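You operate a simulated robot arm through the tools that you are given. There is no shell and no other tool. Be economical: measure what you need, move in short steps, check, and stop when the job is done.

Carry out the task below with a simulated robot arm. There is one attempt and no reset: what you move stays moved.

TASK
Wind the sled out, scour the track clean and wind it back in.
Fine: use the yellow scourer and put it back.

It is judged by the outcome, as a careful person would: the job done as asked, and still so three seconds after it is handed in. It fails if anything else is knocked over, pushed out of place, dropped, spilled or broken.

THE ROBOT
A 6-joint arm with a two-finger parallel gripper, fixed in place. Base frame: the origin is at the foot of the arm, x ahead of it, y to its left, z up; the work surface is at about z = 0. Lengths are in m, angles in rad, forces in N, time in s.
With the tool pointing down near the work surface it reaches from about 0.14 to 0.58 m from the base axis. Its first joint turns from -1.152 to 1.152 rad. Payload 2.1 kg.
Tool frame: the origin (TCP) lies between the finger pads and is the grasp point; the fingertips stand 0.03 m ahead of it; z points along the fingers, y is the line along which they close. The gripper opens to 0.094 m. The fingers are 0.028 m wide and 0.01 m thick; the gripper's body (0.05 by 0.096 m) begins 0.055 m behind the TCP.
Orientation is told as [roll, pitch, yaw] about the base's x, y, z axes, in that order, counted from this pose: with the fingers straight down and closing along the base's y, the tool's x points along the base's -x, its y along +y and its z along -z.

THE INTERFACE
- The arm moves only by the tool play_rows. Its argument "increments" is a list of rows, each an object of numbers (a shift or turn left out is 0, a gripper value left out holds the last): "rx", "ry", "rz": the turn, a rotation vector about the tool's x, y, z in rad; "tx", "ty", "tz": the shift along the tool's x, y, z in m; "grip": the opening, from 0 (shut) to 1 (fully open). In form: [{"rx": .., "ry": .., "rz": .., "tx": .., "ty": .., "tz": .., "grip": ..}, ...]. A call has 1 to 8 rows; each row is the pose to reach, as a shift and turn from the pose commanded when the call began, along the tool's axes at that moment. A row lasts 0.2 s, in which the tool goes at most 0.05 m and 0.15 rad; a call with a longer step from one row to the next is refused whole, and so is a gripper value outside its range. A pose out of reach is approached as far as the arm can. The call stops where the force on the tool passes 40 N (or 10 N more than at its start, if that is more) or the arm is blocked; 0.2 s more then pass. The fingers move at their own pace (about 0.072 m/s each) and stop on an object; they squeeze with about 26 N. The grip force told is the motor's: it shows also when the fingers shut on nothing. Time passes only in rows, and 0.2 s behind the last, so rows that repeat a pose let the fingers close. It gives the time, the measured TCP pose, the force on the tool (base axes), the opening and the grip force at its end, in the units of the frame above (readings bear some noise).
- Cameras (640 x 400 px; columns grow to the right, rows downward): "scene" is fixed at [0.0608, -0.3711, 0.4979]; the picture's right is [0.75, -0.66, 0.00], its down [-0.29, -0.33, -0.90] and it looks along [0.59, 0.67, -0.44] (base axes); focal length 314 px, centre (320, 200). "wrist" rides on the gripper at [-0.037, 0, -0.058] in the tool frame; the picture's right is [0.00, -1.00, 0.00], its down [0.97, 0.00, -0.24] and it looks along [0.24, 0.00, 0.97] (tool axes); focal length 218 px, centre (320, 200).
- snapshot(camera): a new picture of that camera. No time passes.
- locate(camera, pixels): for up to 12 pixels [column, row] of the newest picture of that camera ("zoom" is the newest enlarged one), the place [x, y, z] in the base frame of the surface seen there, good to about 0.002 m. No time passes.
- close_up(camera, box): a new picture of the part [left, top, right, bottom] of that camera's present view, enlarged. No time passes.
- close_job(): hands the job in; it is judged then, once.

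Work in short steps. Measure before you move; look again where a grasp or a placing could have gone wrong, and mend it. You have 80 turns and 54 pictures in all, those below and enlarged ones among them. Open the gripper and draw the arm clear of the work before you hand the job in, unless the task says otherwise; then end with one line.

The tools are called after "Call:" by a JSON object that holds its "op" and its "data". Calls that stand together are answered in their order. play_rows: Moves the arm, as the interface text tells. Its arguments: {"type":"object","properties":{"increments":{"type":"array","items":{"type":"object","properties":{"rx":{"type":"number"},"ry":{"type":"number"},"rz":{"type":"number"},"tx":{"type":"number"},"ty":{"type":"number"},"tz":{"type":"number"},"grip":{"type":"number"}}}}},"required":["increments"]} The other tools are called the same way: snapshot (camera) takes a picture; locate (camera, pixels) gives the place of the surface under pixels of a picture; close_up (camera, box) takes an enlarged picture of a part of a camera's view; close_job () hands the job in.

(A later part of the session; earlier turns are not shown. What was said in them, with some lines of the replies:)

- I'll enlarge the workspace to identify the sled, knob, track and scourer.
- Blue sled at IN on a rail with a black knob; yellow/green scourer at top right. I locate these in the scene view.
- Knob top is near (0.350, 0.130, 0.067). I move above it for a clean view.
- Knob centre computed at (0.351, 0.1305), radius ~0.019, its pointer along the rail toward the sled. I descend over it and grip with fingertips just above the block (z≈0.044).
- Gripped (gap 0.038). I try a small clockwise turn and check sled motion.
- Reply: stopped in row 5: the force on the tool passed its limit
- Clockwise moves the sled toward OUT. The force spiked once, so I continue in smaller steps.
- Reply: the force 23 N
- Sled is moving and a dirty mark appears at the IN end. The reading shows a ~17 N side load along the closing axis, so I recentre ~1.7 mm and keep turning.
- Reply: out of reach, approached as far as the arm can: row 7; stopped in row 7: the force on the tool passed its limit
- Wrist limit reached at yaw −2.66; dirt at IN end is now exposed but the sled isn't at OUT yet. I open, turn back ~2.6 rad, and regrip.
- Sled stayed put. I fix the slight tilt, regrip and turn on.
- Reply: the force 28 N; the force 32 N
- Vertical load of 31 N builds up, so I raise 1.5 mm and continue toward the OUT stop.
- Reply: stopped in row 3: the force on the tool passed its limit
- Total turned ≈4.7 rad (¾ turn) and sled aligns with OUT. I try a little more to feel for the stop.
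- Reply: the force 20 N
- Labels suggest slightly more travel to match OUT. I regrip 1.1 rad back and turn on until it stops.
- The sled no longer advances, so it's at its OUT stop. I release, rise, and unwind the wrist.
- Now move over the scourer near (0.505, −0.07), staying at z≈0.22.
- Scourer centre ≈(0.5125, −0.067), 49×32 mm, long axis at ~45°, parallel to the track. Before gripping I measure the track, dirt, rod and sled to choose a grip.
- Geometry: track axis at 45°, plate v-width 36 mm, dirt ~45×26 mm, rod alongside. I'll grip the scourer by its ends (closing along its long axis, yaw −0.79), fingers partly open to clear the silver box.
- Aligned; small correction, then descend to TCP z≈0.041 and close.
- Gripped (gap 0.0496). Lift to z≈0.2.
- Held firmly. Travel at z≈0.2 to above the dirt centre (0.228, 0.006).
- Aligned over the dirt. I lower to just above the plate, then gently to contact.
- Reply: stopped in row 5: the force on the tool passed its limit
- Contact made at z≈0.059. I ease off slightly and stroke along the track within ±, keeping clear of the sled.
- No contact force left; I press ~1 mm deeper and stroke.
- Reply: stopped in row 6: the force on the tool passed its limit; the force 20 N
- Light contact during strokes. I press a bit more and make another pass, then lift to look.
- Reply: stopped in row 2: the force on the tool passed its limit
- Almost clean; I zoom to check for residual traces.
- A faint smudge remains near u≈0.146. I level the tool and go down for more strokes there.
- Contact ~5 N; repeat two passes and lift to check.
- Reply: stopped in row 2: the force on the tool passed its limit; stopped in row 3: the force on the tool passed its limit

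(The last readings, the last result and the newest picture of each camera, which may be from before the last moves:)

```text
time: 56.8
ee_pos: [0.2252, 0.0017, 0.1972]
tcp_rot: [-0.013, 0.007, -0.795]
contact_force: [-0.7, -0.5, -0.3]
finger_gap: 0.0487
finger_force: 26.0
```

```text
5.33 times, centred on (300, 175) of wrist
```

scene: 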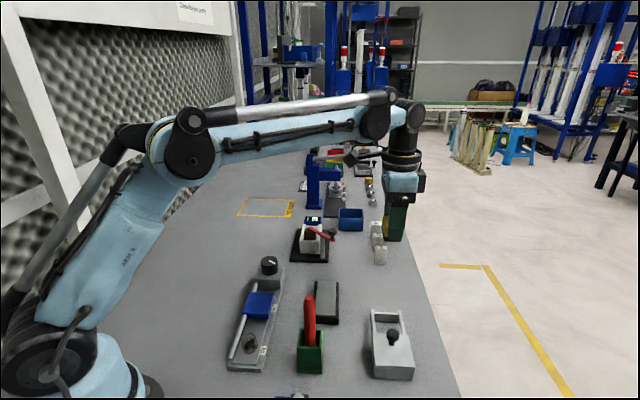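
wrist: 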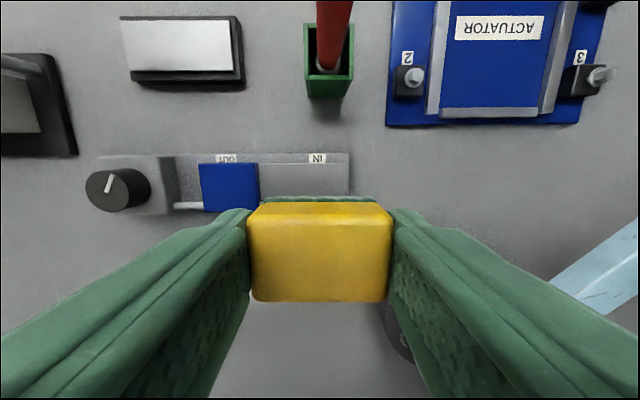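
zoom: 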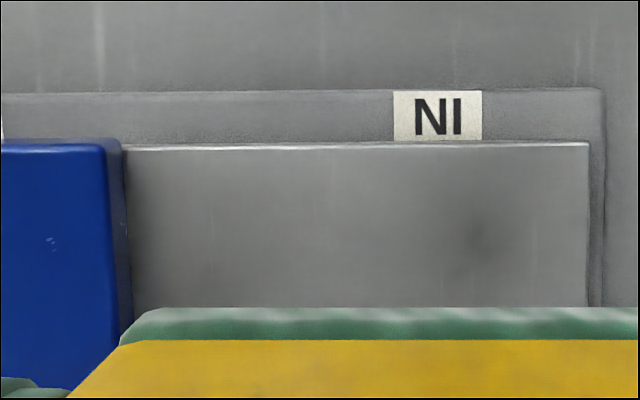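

Only a faint trace remains near the IN end. I level, recentre over it, and do short strokes.

Call:
{"op": "play_rows", "data": {"increments": [{"rx": -0.0141, "ry": 0.0044, "tx": 0.002, "ty": -0.015, "tz": 0.045}, {"rx": -0.0141, "ry": 0.0044, "tx": 0.002, "ty": -0.015, "tz": 0.09}, {"rx": -0.0141, "ry": 0.0044, "tx": 0.002, "ty": -0.015, "tz": 0.125}, {"rx": -0.0141, "ry": 0.0044, "tx": 0.002, "ty": -0.015, "tz": 0.136}, {"rx": -0.0141, "ry": 0.0044, "tx": 0.002, "ty": -0.015, "tz": 0.138}, {"rx": -0.0141, "ry": 0.0044, "tx": 0.002, "ty": -0.015, "tz": 0.139}, {"rx": -0.0141, "ry": 0.0044, "tx": 0.002, "ty": -0.015, "tz": 0.1398}]}}

Call:
{"op": "play_rows", "data": {"increments": [{"ty": 0.006}, {"ty": 0.012}, {"ty": 0.006}, {"ty": 0.0}, {"ty": -0.006}, {"ty": 0.0}, {"ty": 0.006}, {"ty": 0.0}]}}

```text
time: 58.4
ee_pos: [0.2115, -0.009, 0.0581]
tcp_rot: [0.003, 0.009, -0.795]
contact_force: [-1.7, 0.4, 11.9]
finger_gap: 0.049
finger_force: 25.8
```

```text
time: 60.2
ee_pos: [0.2121, -0.0086, 0.0593]
tcp_rot: [0.003, 0.011, -0.793]
contact_force: [2.4, 1.2, 5.5]
finger_gap: 0.0487
finger_force: 26.7
```

Call:
{"op": "play_rows", "data": {"increments": [{"rx": 0.003, "ry": -0.011, "tz": 0.0002}, {"rx": 0.003, "ry": -0.011, "tz": 0.0004, "ty": 0.005}, {"rx": 0.003, "ry": -0.011, "tz": 0.0004, "ty": 0.01}, {"rx": 0.003, "ry": -0.011, "tz": 0.0004, "ty": 0.005}, {"rx": 0.003, "ry": -0.011, "tz": 0.0004, "ty": 0.0}, {"rx": 0.003, "ry": -0.011, "tz": 0.0004, "ty": -0.006}, {"rx": 0.003, "ry": -0.011, "tz": 0.0004, "ty": 0.0}, {"rx": 0.003, "ry": -0.011, "tz": 0.0004, "ty": 0.006}]}}

Call:
{"op": "play_rows", "data": {"increments": [{"tz": -0.02}, {"tz": -0.06}, {"tz": -0.1}, {"tz": -0.14}]}}

Call:
{"op": "close_up", "data": {"camera": "scene", "box": [230, 318, 280, 368]}}

```text
time: 62.0
ee_pos: [0.215, -0.0038, 0.0567]
tcp_rot: [-0.003, -0.001, -0.794]
contact_force: [-0.7, -1.6, 3.2]
finger_gap: 0.0491
finger_force: 25.8
```

```text
time: 63.0
ee_pos: [0.2153, -0.0037, 0.1975]
tcp_rot: [-0.002, -0.003, -0.795]
contact_force: [-0.6, 0.3, -0.5]
finger_gap: 0.0489
finger_force: 26.3
```

```text
8.00 times, centred on (255, 343) of scene
```

zoom: 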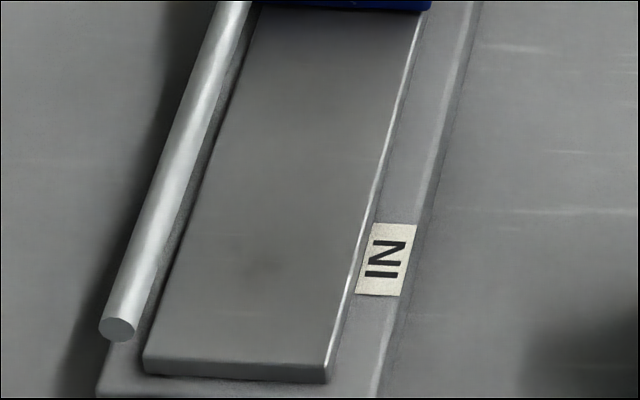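

Call:
{"op": "close_up", "data": {"camera": "wrist", "box": [270, 155, 350, 205]}}

```text
8.00 times, centred on (310, 180) of wrist
```

zoom: 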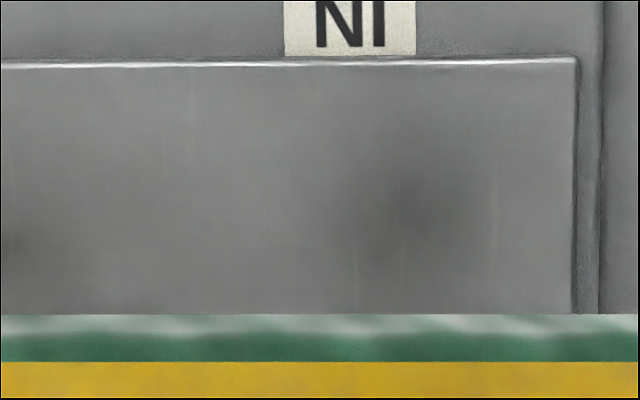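

Call:
{"op": "locate", "data": {"camera": "zoom", "pixels": [[420, 200], [5, 250]]}}

```text
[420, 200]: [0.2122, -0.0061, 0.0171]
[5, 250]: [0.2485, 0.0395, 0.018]
```

The faint patch at u≈0.146 might be plate texture. I do one more firm scrubbing pass there and compare.

Call:
{"op": "play_rows", "data": {"increments": [{"tz": 0.045}, {"tz": 0.09}, {"tz": 0.125}, {"tz": 0.136}, {"tz": 0.139}, {"tz": 0.1405}, {"tz": 0.1413}]}}

Call:
{"op": "play_rows", "data": {"increments": [{"ty": -0.006}, {"ty": -0.012}, {"ty": -0.006}, {"ty": 0.0}, {"ty": 0.006}, {"ty": 0.0}, {"ty": -0.006}, {"ty": -0.012}]}}

Call:
{"op": "play_rows", "data": {"increments": [{"ty": 0.007}, {"ty": 0.014}, {"ty": 0.021}, {"ty": 0.028}, {"ty": 0.021}, {"ty": 0.014}, {"ty": 0.007}, {"ty": 0}]}}

```text
time: 64.4
ee_pos: [0.215, -0.0052, 0.0571]
tcp_rot: [-0.004, 0.001, -0.795]
contact_force: [-1.9, -0.8, 19.1]
finger_gap: 0.0492
finger_force: 26.4
stopped in row 7: the force on the tool passed its limit (the readings are from after the stop); the commanded pose is now the measured one
```

```text
time: 65.2
ee_pos: [0.2077, -0.0115, 0.0581]
tcp_rot: [-0.014, 0.002, -0.797]
contact_force: [-2.5, -1.4, 16.9]
finger_gap: 0.049
finger_force: 25.8
stopped in row 4: the force on the tool passed its limit (the readings are from after the stop); the commanded pose is now the measured one
```

```text
time: 65.7
ee_pos: [0.2151, -0.0062, 0.0588]
tcp_rot: [-0.021, 0.002, -0.797]
contact_force: [-1.8, -1.6, 18.6]
finger_gap: 0.049
finger_force: 25.7
stopped in row 2: the force on the tool passed its limit (the readings are from after the stop); the commanded pose is now the measured one
```

Call:
{"op": "play_rows", "data": {"increments": [{"rx": -0.021, "tz": -0.0004}, {"rx": -0.021, "tz": -0.0004, "ty": -0.006}, {"rx": -0.021, "tz": -0.0004, "ty": -0.01}, {"rx": -0.021, "tz": -0.0004, "ty": -0.004}, {"rx": -0.021, "tz": -0.0004, "ty": 0.002}, {"rx": -0.021, "tz": -0.0004, "ty": 0.008}, {"rx": -0.021, "tz": -0.0004, "ty": 0.002}, {"rx": -0.021, "tz": -0.0004, "ty": -0.004}]}}

Call:
{"op": "play_rows", "data": {"increments": [{"ty": 0.006}, {"ty": 0.014}, {"ty": 0.022}, {"ty": 0.016}, {"ty": 0.008}, {"ty": 0.0}, {"ty": -0.006}, {"ty": 0}]}}

Call:
{"op": "play_rows", "data": {"increments": [{"tz": -0.02}, {"tz": -0.06}, {"tz": -0.1}, {"tz": -0.14}]}}

Call:
{"op": "close_up", "data": {"camera": "wrist", "box": [270, 155, 350, 205]}}

Call:
{"op": "close_up", "data": {"camera": "scene", "box": [230, 318, 280, 368]}}

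```text
time: 67.5
ee_pos: [0.2115, -0.0085, 0.0578]
tcp_rot: [0.003, -0.001, -0.8]
contact_force: [-0.4, -0.3, -1.0]
finger_gap: 0.0492
finger_force: 25.8
```

```text
time: 69.3
ee_pos: [0.2099, -0.0085, 0.0572]
tcp_rot: [0.0, -0.001, -0.798]
contact_force: [-0.8, -0.2, 0.8]
finger_gap: 0.049
finger_force: 25.5
```

```text
time: 70.3
ee_pos: [0.2116, -0.0093, 0.1982]
tcp_rot: [0.003, 0.0, -0.798]
contact_force: [0.6, 0.0, -1.6]
finger_gap: 0.0491
finger_force: 26.2
```

```text
8.00 times, centred on (310, 180) of wrist
```

zoom: 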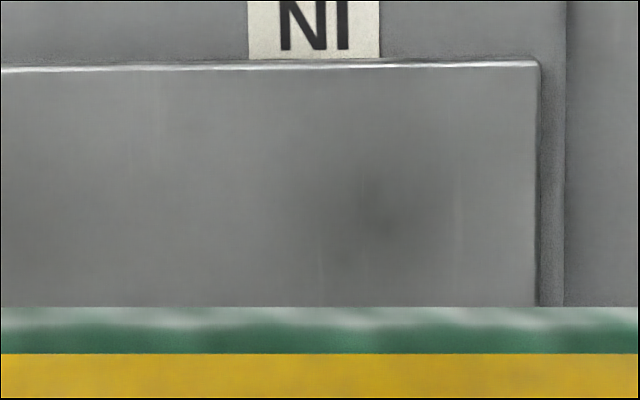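

```text
8.00 times, centred on (255, 343) of scene
```

zoom: 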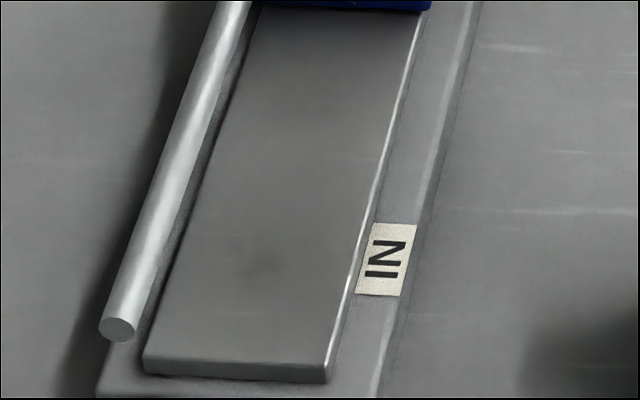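

The patch is unchanged (plate texture, like the streaks); the dirt is gone. I carry the scourer back above its spot.

Call:
{"op": "play_rows", "data": {"increments": [{"tx": -0.0363, "ty": 0.025}, {"tx": -0.0725, "ty": 0.05}, {"tx": -0.1088, "ty": 0.075}, {"tx": -0.145, "ty": 0.1}, {"tx": -0.1813, "ty": 0.125}, {"tx": -0.2175, "ty": 0.15}, {"tx": -0.2538, "ty": 0.1748}, {"tx": -0.2538, "ty": 0.1748}]}}

```text
time: 72.1
ee_pos: [0.5143, -0.0681, 0.1987]
tcp_rot: [0.004, 0.0, -0.797]
contact_force: [0.3, 1.0, -1.4]
finger_gap: 0.0493
finger_force: 25.8
```

Call:
{"op": "play_rows", "data": {"increments": [{"tz": 0.045, "ty": -0.0008}, {"tz": 0.09, "ty": -0.0008}, {"tz": 0.13, "ty": -0.0008}, {"tz": 0.15, "ty": -0.0008}, {"tz": 0.156, "ty": -0.0008}, {"tz": 0.1575, "ty": -0.0008}]}}

Call:
{"op": "play_rows", "data": {"increments": [{"tz": 0.0005}, {"tz": 0.001}, {"tz": 0.0015}, {"tz": 0.0015}]}}

```text
time: 73.5
ee_pos: [0.5128, -0.0698, 0.0412]
tcp_rot: [0.003, 0.0, -0.799]
contact_force: [0.2, 0.3, -0.2]
finger_gap: 0.0487
finger_force: 26.6
```

```text
time: 74.5
ee_pos: [0.5124, -0.0694, 0.0396]
tcp_rot: [0.004, 0.0, -0.8]
contact_force: [0.7, 0.4, 9.0]
finger_gap: 0.0488
finger_force: 25.2
```

Touching the surface (9 N). Open partway to release, then rise straight up.

Call:
{"op": "play_rows", "data": {"increments": [{"grip": 0.74}, {"grip": 0.74}, {"grip": 0.74}, {"tz": -0.04}, {"tz": -0.08}, {"tz": -0.12}, {"tz": -0.16}, {"tz": -0.18, "grip": 1.0}]}}

Call:
{"op": "snapshot", "data": {"camera": "wrist"}}

Call:
{"op": "close_up", "data": {"camera": "scene", "box": [345, 260, 425, 320]}}

```text
time: 76.3
ee_pos: [0.5126, -0.07, 0.2192]
tcp_rot: [0.003, -0.001, -0.799]
contact_force: [-0.4, 0.7, -0.1]
finger_gap: 0.094
finger_force: 0.0
```

```text
14 pictures are left
```

wrist: 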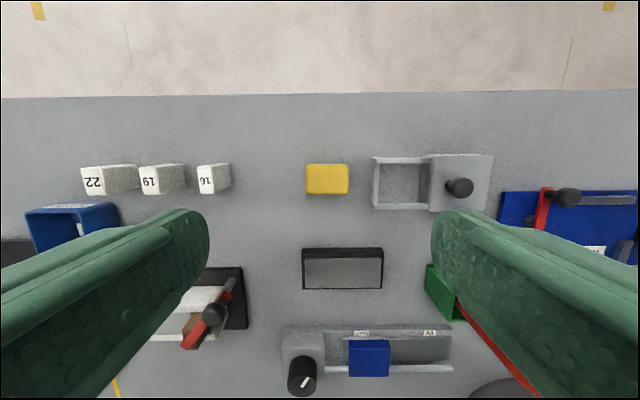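

```text
6.67 times, centred on (385, 290) of scene
```

zoom: 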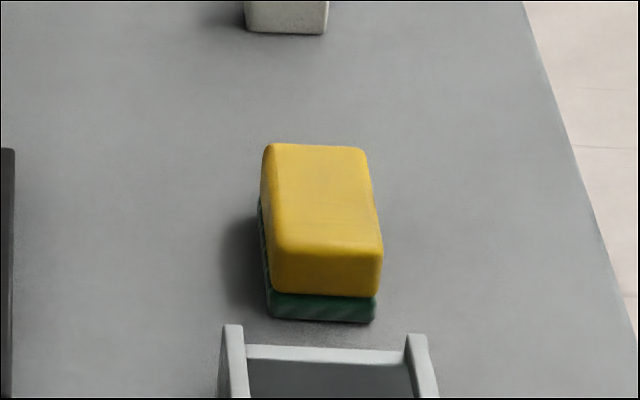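

It sits a few mm nearer the box than before; I measure how far off.

Call:
{"op": "locate", "data": {"camera": "wrist", "pixels": [[308, 179], [346, 179], [327, 179], [327, 167], [327, 190], [348, 179], [306, 179]]}}

```text
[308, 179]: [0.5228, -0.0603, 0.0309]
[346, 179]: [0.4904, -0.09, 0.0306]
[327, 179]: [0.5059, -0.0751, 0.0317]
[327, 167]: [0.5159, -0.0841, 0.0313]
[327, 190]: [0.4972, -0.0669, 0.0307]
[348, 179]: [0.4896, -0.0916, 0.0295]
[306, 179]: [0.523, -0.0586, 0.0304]
```

It was dragged ~9 mm along its long axis by a finger on opening. I'll nudge it back: descend with fingers 65 mm apart and push it with the box-side finger by the right amount.

Call:
{"op": "play_rows", "data": {"increments": [{"ty": -0.004, "tz": 0.04, "grip": 0.69}, {"ty": -0.004, "tz": 0.08, "grip": 0.69}, {"ty": -0.004, "tz": 0.12}, {"ty": -0.004, "tz": 0.155}, {"ty": -0.004, "tz": 0.177}, {"ty": -0.004, "tz": 0.177}]}}

Call:
{"op": "play_rows", "data": {"increments": [{"ty": 0.003}, {"ty": 0.006}, {"ty": 0.009}, {"ty": 0.0115}, {"ty": 0.0133}, {"ty": 0.0133}]}}

```text
time: 77.7
ee_pos: [0.5103, -0.0716, 0.0432]
tcp_rot: [0.004, 0.0, -0.798]
contact_force: [-0.4, 0.0, -0.3]
finger_gap: 0.0649
finger_force: 0.1
```

```text
time: 79.1
ee_pos: [0.519, -0.0624, 0.0431]
tcp_rot: [0.003, 0.001, -0.799]
contact_force: [0.3, 0.5, -1.2]
finger_gap: 0.0649
finger_force: 0.0
```

Now back off 5 mm, rise and check.

Call:
{"op": "play_rows", "data": {"increments": [{"ty": -0.003}, {"ty": -0.006}, {"ty": -0.006, "tz": -0.04}, {"ty": -0.006, "tz": -0.08}, {"ty": -0.006, "tz": -0.12}, {"ty": -0.006, "tz": -0.16}, {"ty": -0.006, "tz": -0.18}]}}

Call:
{"op": "close_up", "data": {"camera": "scene", "box": [345, 260, 425, 320]}}

```text
time: 80.7
ee_pos: [0.5159, -0.0672, 0.2221]
tcp_rot: [0.002, 0.001, -0.798]
contact_force: [-0.6, 0.8, 0.6]
finger_gap: 0.0649
finger_force: 0.1
```

```text
6.67 times, centred on (385, 290) of scene
```

zoom: 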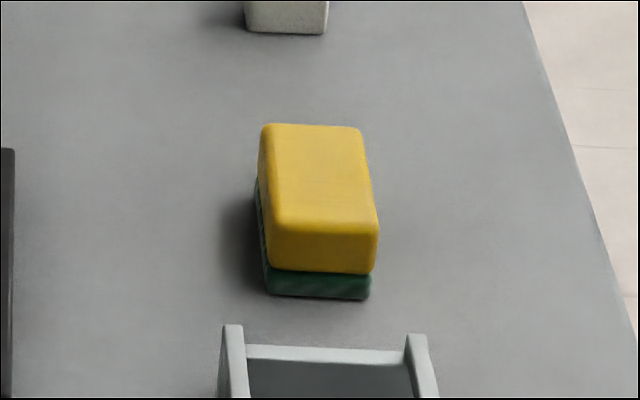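

Scourer is back at its place. Now to the knob: move above (0.350, 0.1305) while turning the wrist clockwise for a long counter-turn.

Call:
{"op": "play_rows", "data": {"increments": [{"tx": 0.037, "ty": 0.003, "rz": 0.14, "grip": 1.0}, {"tx": 0.074, "ty": 0.006, "rz": 0.28}, {"tx": 0.111, "ty": 0.009, "rz": 0.42}, {"tx": 0.148, "ty": 0.012, "rz": 0.56}, {"tx": 0.185, "ty": 0.015, "rz": 0.7}, {"tx": 0.222, "ty": 0.017, "rz": 0.84}, {"tx": 0.2577, "ty": 0.0193, "rz": 0.98}, {"tx": 0.2577, "ty": 0.0193, "rz": 1.12}]}}

Call:
{"op": "play_rows", "data": {"increments": [{"rz": 0.14, "tz": 0.02}, {"rz": 0.28, "tz": 0.04}, {"rz": 0.42, "tz": 0.06}, {"rz": 0.54, "tz": 0.08}, {"rz": 0.54, "tz": 0.08}]}}

Call:
{"op": "snapshot", "data": {"camera": "wrist"}}

```text
time: 82.5
ee_pos: [0.349, 0.1315, 0.2243]
tcp_rot: [0.002, 0.004, -1.92]
contact_force: [0.3, -0.8, -0.1]
finger_gap: 0.0938
finger_force: 0.1
```

```text
time: 83.7
ee_pos: [0.3482, 0.1302, 0.1424]
tcp_rot: [0.0, 0.005, -2.459]
contact_force: [-0.7, 0.2, -0.5]
finger_gap: 0.0939
finger_force: 0.1
```

```text
11 pictures are left
```

wrist: 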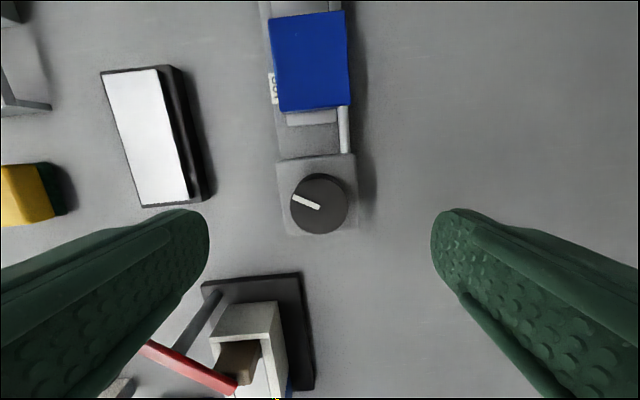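

Knob at (319, 204), where the tool axis projects (320, 206): aligned. Descend and grip.

Call:
{"op": "play_rows", "data": {"increments": [{"tz": 0.03, "tx": -0.001, "ry": -0.005}, {"tz": 0.055, "tx": -0.001, "ry": -0.005}, {"tz": 0.067, "tx": -0.001, "ry": -0.005}, {"tz": 0.067, "tx": -0.001, "ry": -0.005}, {"tz": 0.067, "tx": -0.001, "ry": -0.005, "grip": 0.2}, {"tz": 0.067, "tx": -0.001, "ry": -0.005, "grip": 0.2}, {"tz": 0.067, "tx": -0.001, "ry": -0.005, "grip": 0.2}, {"tz": 0.067, "tx": -0.001, "ry": -0.005, "grip": 0.2}]}}

Call:
{"op": "play_rows", "data": {"increments": [{"rz": -0.1}, {"rz": -0.2}, {"rz": -0.3}, {"rz": -0.4}, {"rz": -0.5}, {"rz": -0.6}, {"rz": -0.7}, {"rz": -0.8}]}}

```text
time: 85.5
ee_pos: [0.3496, 0.1309, 0.0762]
tcp_rot: [0.003, -0.002, -2.458]
contact_force: [8.9, -8.2, -8.6]
finger_gap: 0.0375
finger_force: 45.4
```

```text
time: 87.3
ee_pos: [0.3502, 0.1299, 0.0754]
tcp_rot: [0.003, -0.005, -1.72]
contact_force: [0.9, -0.8, -4.5]
finger_gap: 0.0377
finger_force: 45.4
stopped in row 8: the force on the tool passed its limit (the readings are from after the stop); the commanded pose is now the measured one
```

Turning well; continue counter-clockwise.

Call:
{"op": "play_rows", "data": {"increments": [{"rz": -0.1}, {"rz": -0.2}, {"rz": -0.3}, {"rz": -0.4}, {"rz": -0.5}, {"rz": -0.6}, {"rz": -0.7}, {"rz": -0.8}]}}

Call:
{"op": "play_rows", "data": {"increments": [{"rz": -0.1}, {"rz": -0.2}, {"rz": -0.3}, {"rz": -0.4}, {"rz": -0.5}, {"rz": -0.6}, {"rz": -0.7}, {"rz": -0.8}]}}

Call:
{"op": "close_up", "data": {"camera": "scene", "box": [215, 245, 305, 380]}}

```text
time: 89.1
ee_pos: [0.3511, 0.1294, 0.0754]
tcp_rot: [0.002, -0.006, -0.916]
contact_force: [22.0, 1.5, -13.4]
finger_gap: 0.0375
finger_force: 45.4
```

```text
time: 90.9
ee_pos: [0.3513, 0.1315, 0.0763]
tcp_rot: [0.001, -0.009, -0.115]
contact_force: [25.1, 14.5, -7.9]
finger_gap: 0.0377
finger_force: 45.0
```

```text
2.96 times, centred on (260, 312) of scene
```

zoom: 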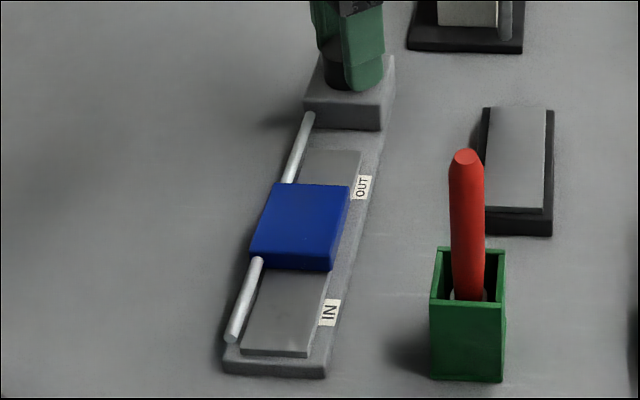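

Half way. Relieve the side load (~1.2 mm toward +x) and continue.

Call:
{"op": "play_rows", "data": {"increments": [{"rz": -0.06, "tx": -0.0013, "ty": 0.0007}, {"rz": -0.16, "tx": -0.0013, "ty": 0.0007}, {"rz": -0.26, "tx": -0.0013, "ty": 0.0007}, {"rz": -0.36, "tx": -0.0013, "ty": 0.0007}, {"rz": -0.46, "tx": -0.0013, "ty": 0.0007}, {"rz": -0.56, "tx": -0.0013, "ty": 0.0007}, {"rz": -0.66, "tx": -0.0013, "ty": 0.0007}, {"rz": -0.76, "tx": -0.0013, "ty": 0.0007}]}}

Call:
{"op": "play_rows", "data": {"increments": [{"rz": -0.1}, {"rz": -0.2}, {"rz": -0.3}, {"rz": -0.4}, {"rz": -0.5}, {"rz": -0.6}, {"rz": -0.7}, {"rz": -0.8}]}}

Call:
{"op": "close_up", "data": {"camera": "scene", "box": [215, 245, 305, 380]}}

```text
time: 92.7
ee_pos: [0.3509, 0.132, 0.0767]
tcp_rot: [0.0, -0.002, 0.647]
contact_force: [7.4, 29.8, -8.4]
finger_gap: 0.0376
finger_force: 44.8
```

```text
time: 94.5
ee_pos: [0.3501, 0.1323, 0.0756]
tcp_rot: [0.003, -0.003, 1.443]
contact_force: [-3.1, 28.4, -1.4]
finger_gap: 0.0378
finger_force: 44.9
```

```text
2.96 times, centred on (260, 312) of scene
```

zoom: 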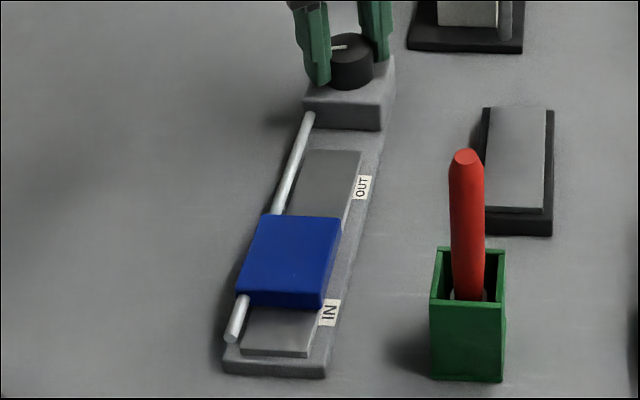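

About 1.25 rad left. Relieve the +y load and finish turning to the stop.

Call:
{"op": "play_rows", "data": {"increments": [{"rz": -0.06, "tx": -0.0015}, {"rz": -0.16, "tx": -0.0015}, {"rz": -0.26, "tx": -0.0015}, {"rz": -0.36, "tx": -0.0015}, {"rz": -0.46, "tx": -0.0015}, {"rz": -0.56, "tx": -0.0015}, {"rz": -0.66, "tx": -0.0015}, {"rz": -0.76, "tx": -0.0015}]}}

Call:
{"op": "play_rows", "data": {"increments": [{"rz": -0.08}, {"rz": -0.16}, {"rz": -0.24}, {"rz": -0.32}, {"rz": -0.4}, {"rz": -0.48}]}}

Call:
{"op": "close_up", "data": {"camera": "scene", "box": [215, 245, 305, 380]}}

```text
time: 96.3
ee_pos: [0.3495, 0.1312, 0.0761]
tcp_rot: [0.005, 0.001, 2.206]
contact_force: [-28.3, 11.6, 6.3]
finger_gap: 0.0375
finger_force: 44.4
```

```text
time: 97.7
ee_pos: [0.3494, 0.131, 0.0754]
tcp_rot: [0.007, -0.001, 2.681]
contact_force: [-27.9, 5.5, 3.7]
finger_gap: 0.0376
finger_force: 45.0
```

```text
2.96 times, centred on (260, 312) of scene
```

zoom: 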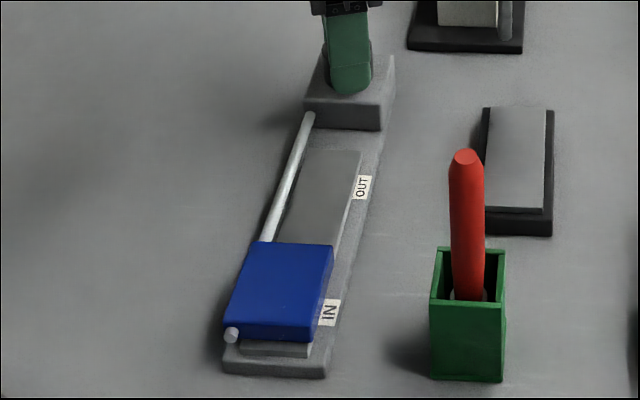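

Almost at the start position (~2 px short). A last small turn to the stop.

Call:
{"op": "play_rows", "data": {"increments": [{"tx": -0.0015, "rz": -0.03}, {"tx": -0.0015, "rz": -0.06}, {"tx": -0.0015, "rz": -0.1}, {"tx": -0.0015, "rz": -0.14}, {"tx": -0.0015, "rz": -0.18}]}}

Call:
{"op": "close_up", "data": {"camera": "scene", "box": [215, 245, 305, 380]}}

```text
time: 98.9
ee_pos: [0.3503, 0.1303, 0.076]
tcp_rot: [0.006, 0.004, 2.862]
contact_force: [-7.1, -15.5, -1.7]
finger_gap: 0.0377
finger_force: 45.7
```

```text
2.96 times, centred on (260, 312) of scene
```

zoom: 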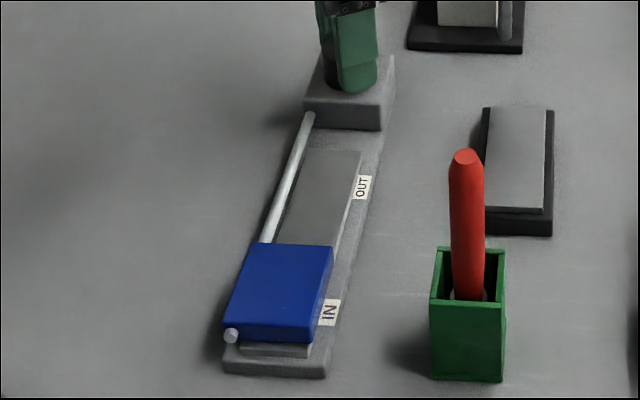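

The sled is back at IN (same pixels as the start). I release, rise clear and take a final look.

Call:
{"op": "play_rows", "data": {"increments": [{"grip": 1.0}, {"grip": 1.0}, {"grip": 1.0}, {"tz": -0.04}, {"tz": -0.08}, {"tz": -0.12}, {"tz": -0.16}, {"tz": -0.2}]}}

Call:
{"op": "snapshot", "data": {"camera": "scene"}}

Call:
{"op": "close_up", "data": {"camera": "scene", "box": [210, 240, 430, 390]}}

```text
time: 100.7
ee_pos: [0.3507, 0.1334, 0.276]
tcp_rot: [0.004, 0.003, 2.861]
contact_force: [0.0, -0.2, 0.1]
finger_gap: 0.0939
finger_force: 0.1
```

```text
6 pictures are left
```

scene: 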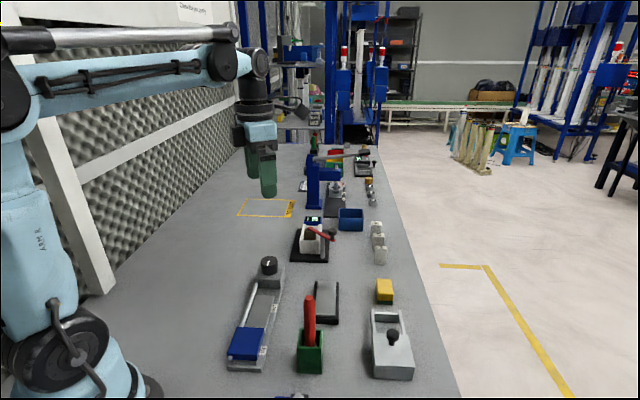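

```text
2.67 times, centred on (320, 315) of scene
```

zoom: 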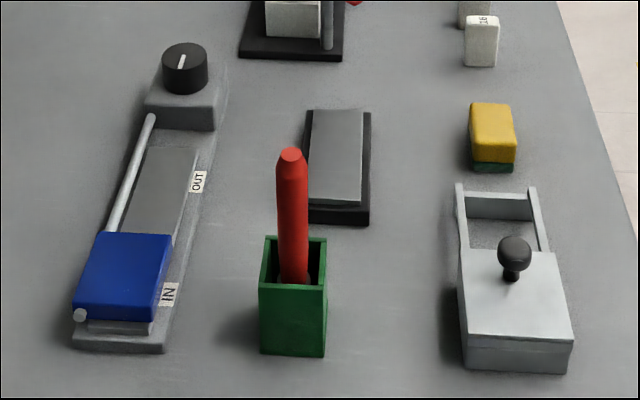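

Everything matches the starting layout, with the sled at IN and the track scoured; handing in.

Call:
{"op": "close_job", "data": {}}

```text
The job is handed in.
```

I wound the sled out, scoured the track until the dirt was gone, and wound the sled back to IN. The yellow scourer is back in its place. A faint dark patch near the IN end didn't change with more scrubbing, so I took it for the plate's own texture.
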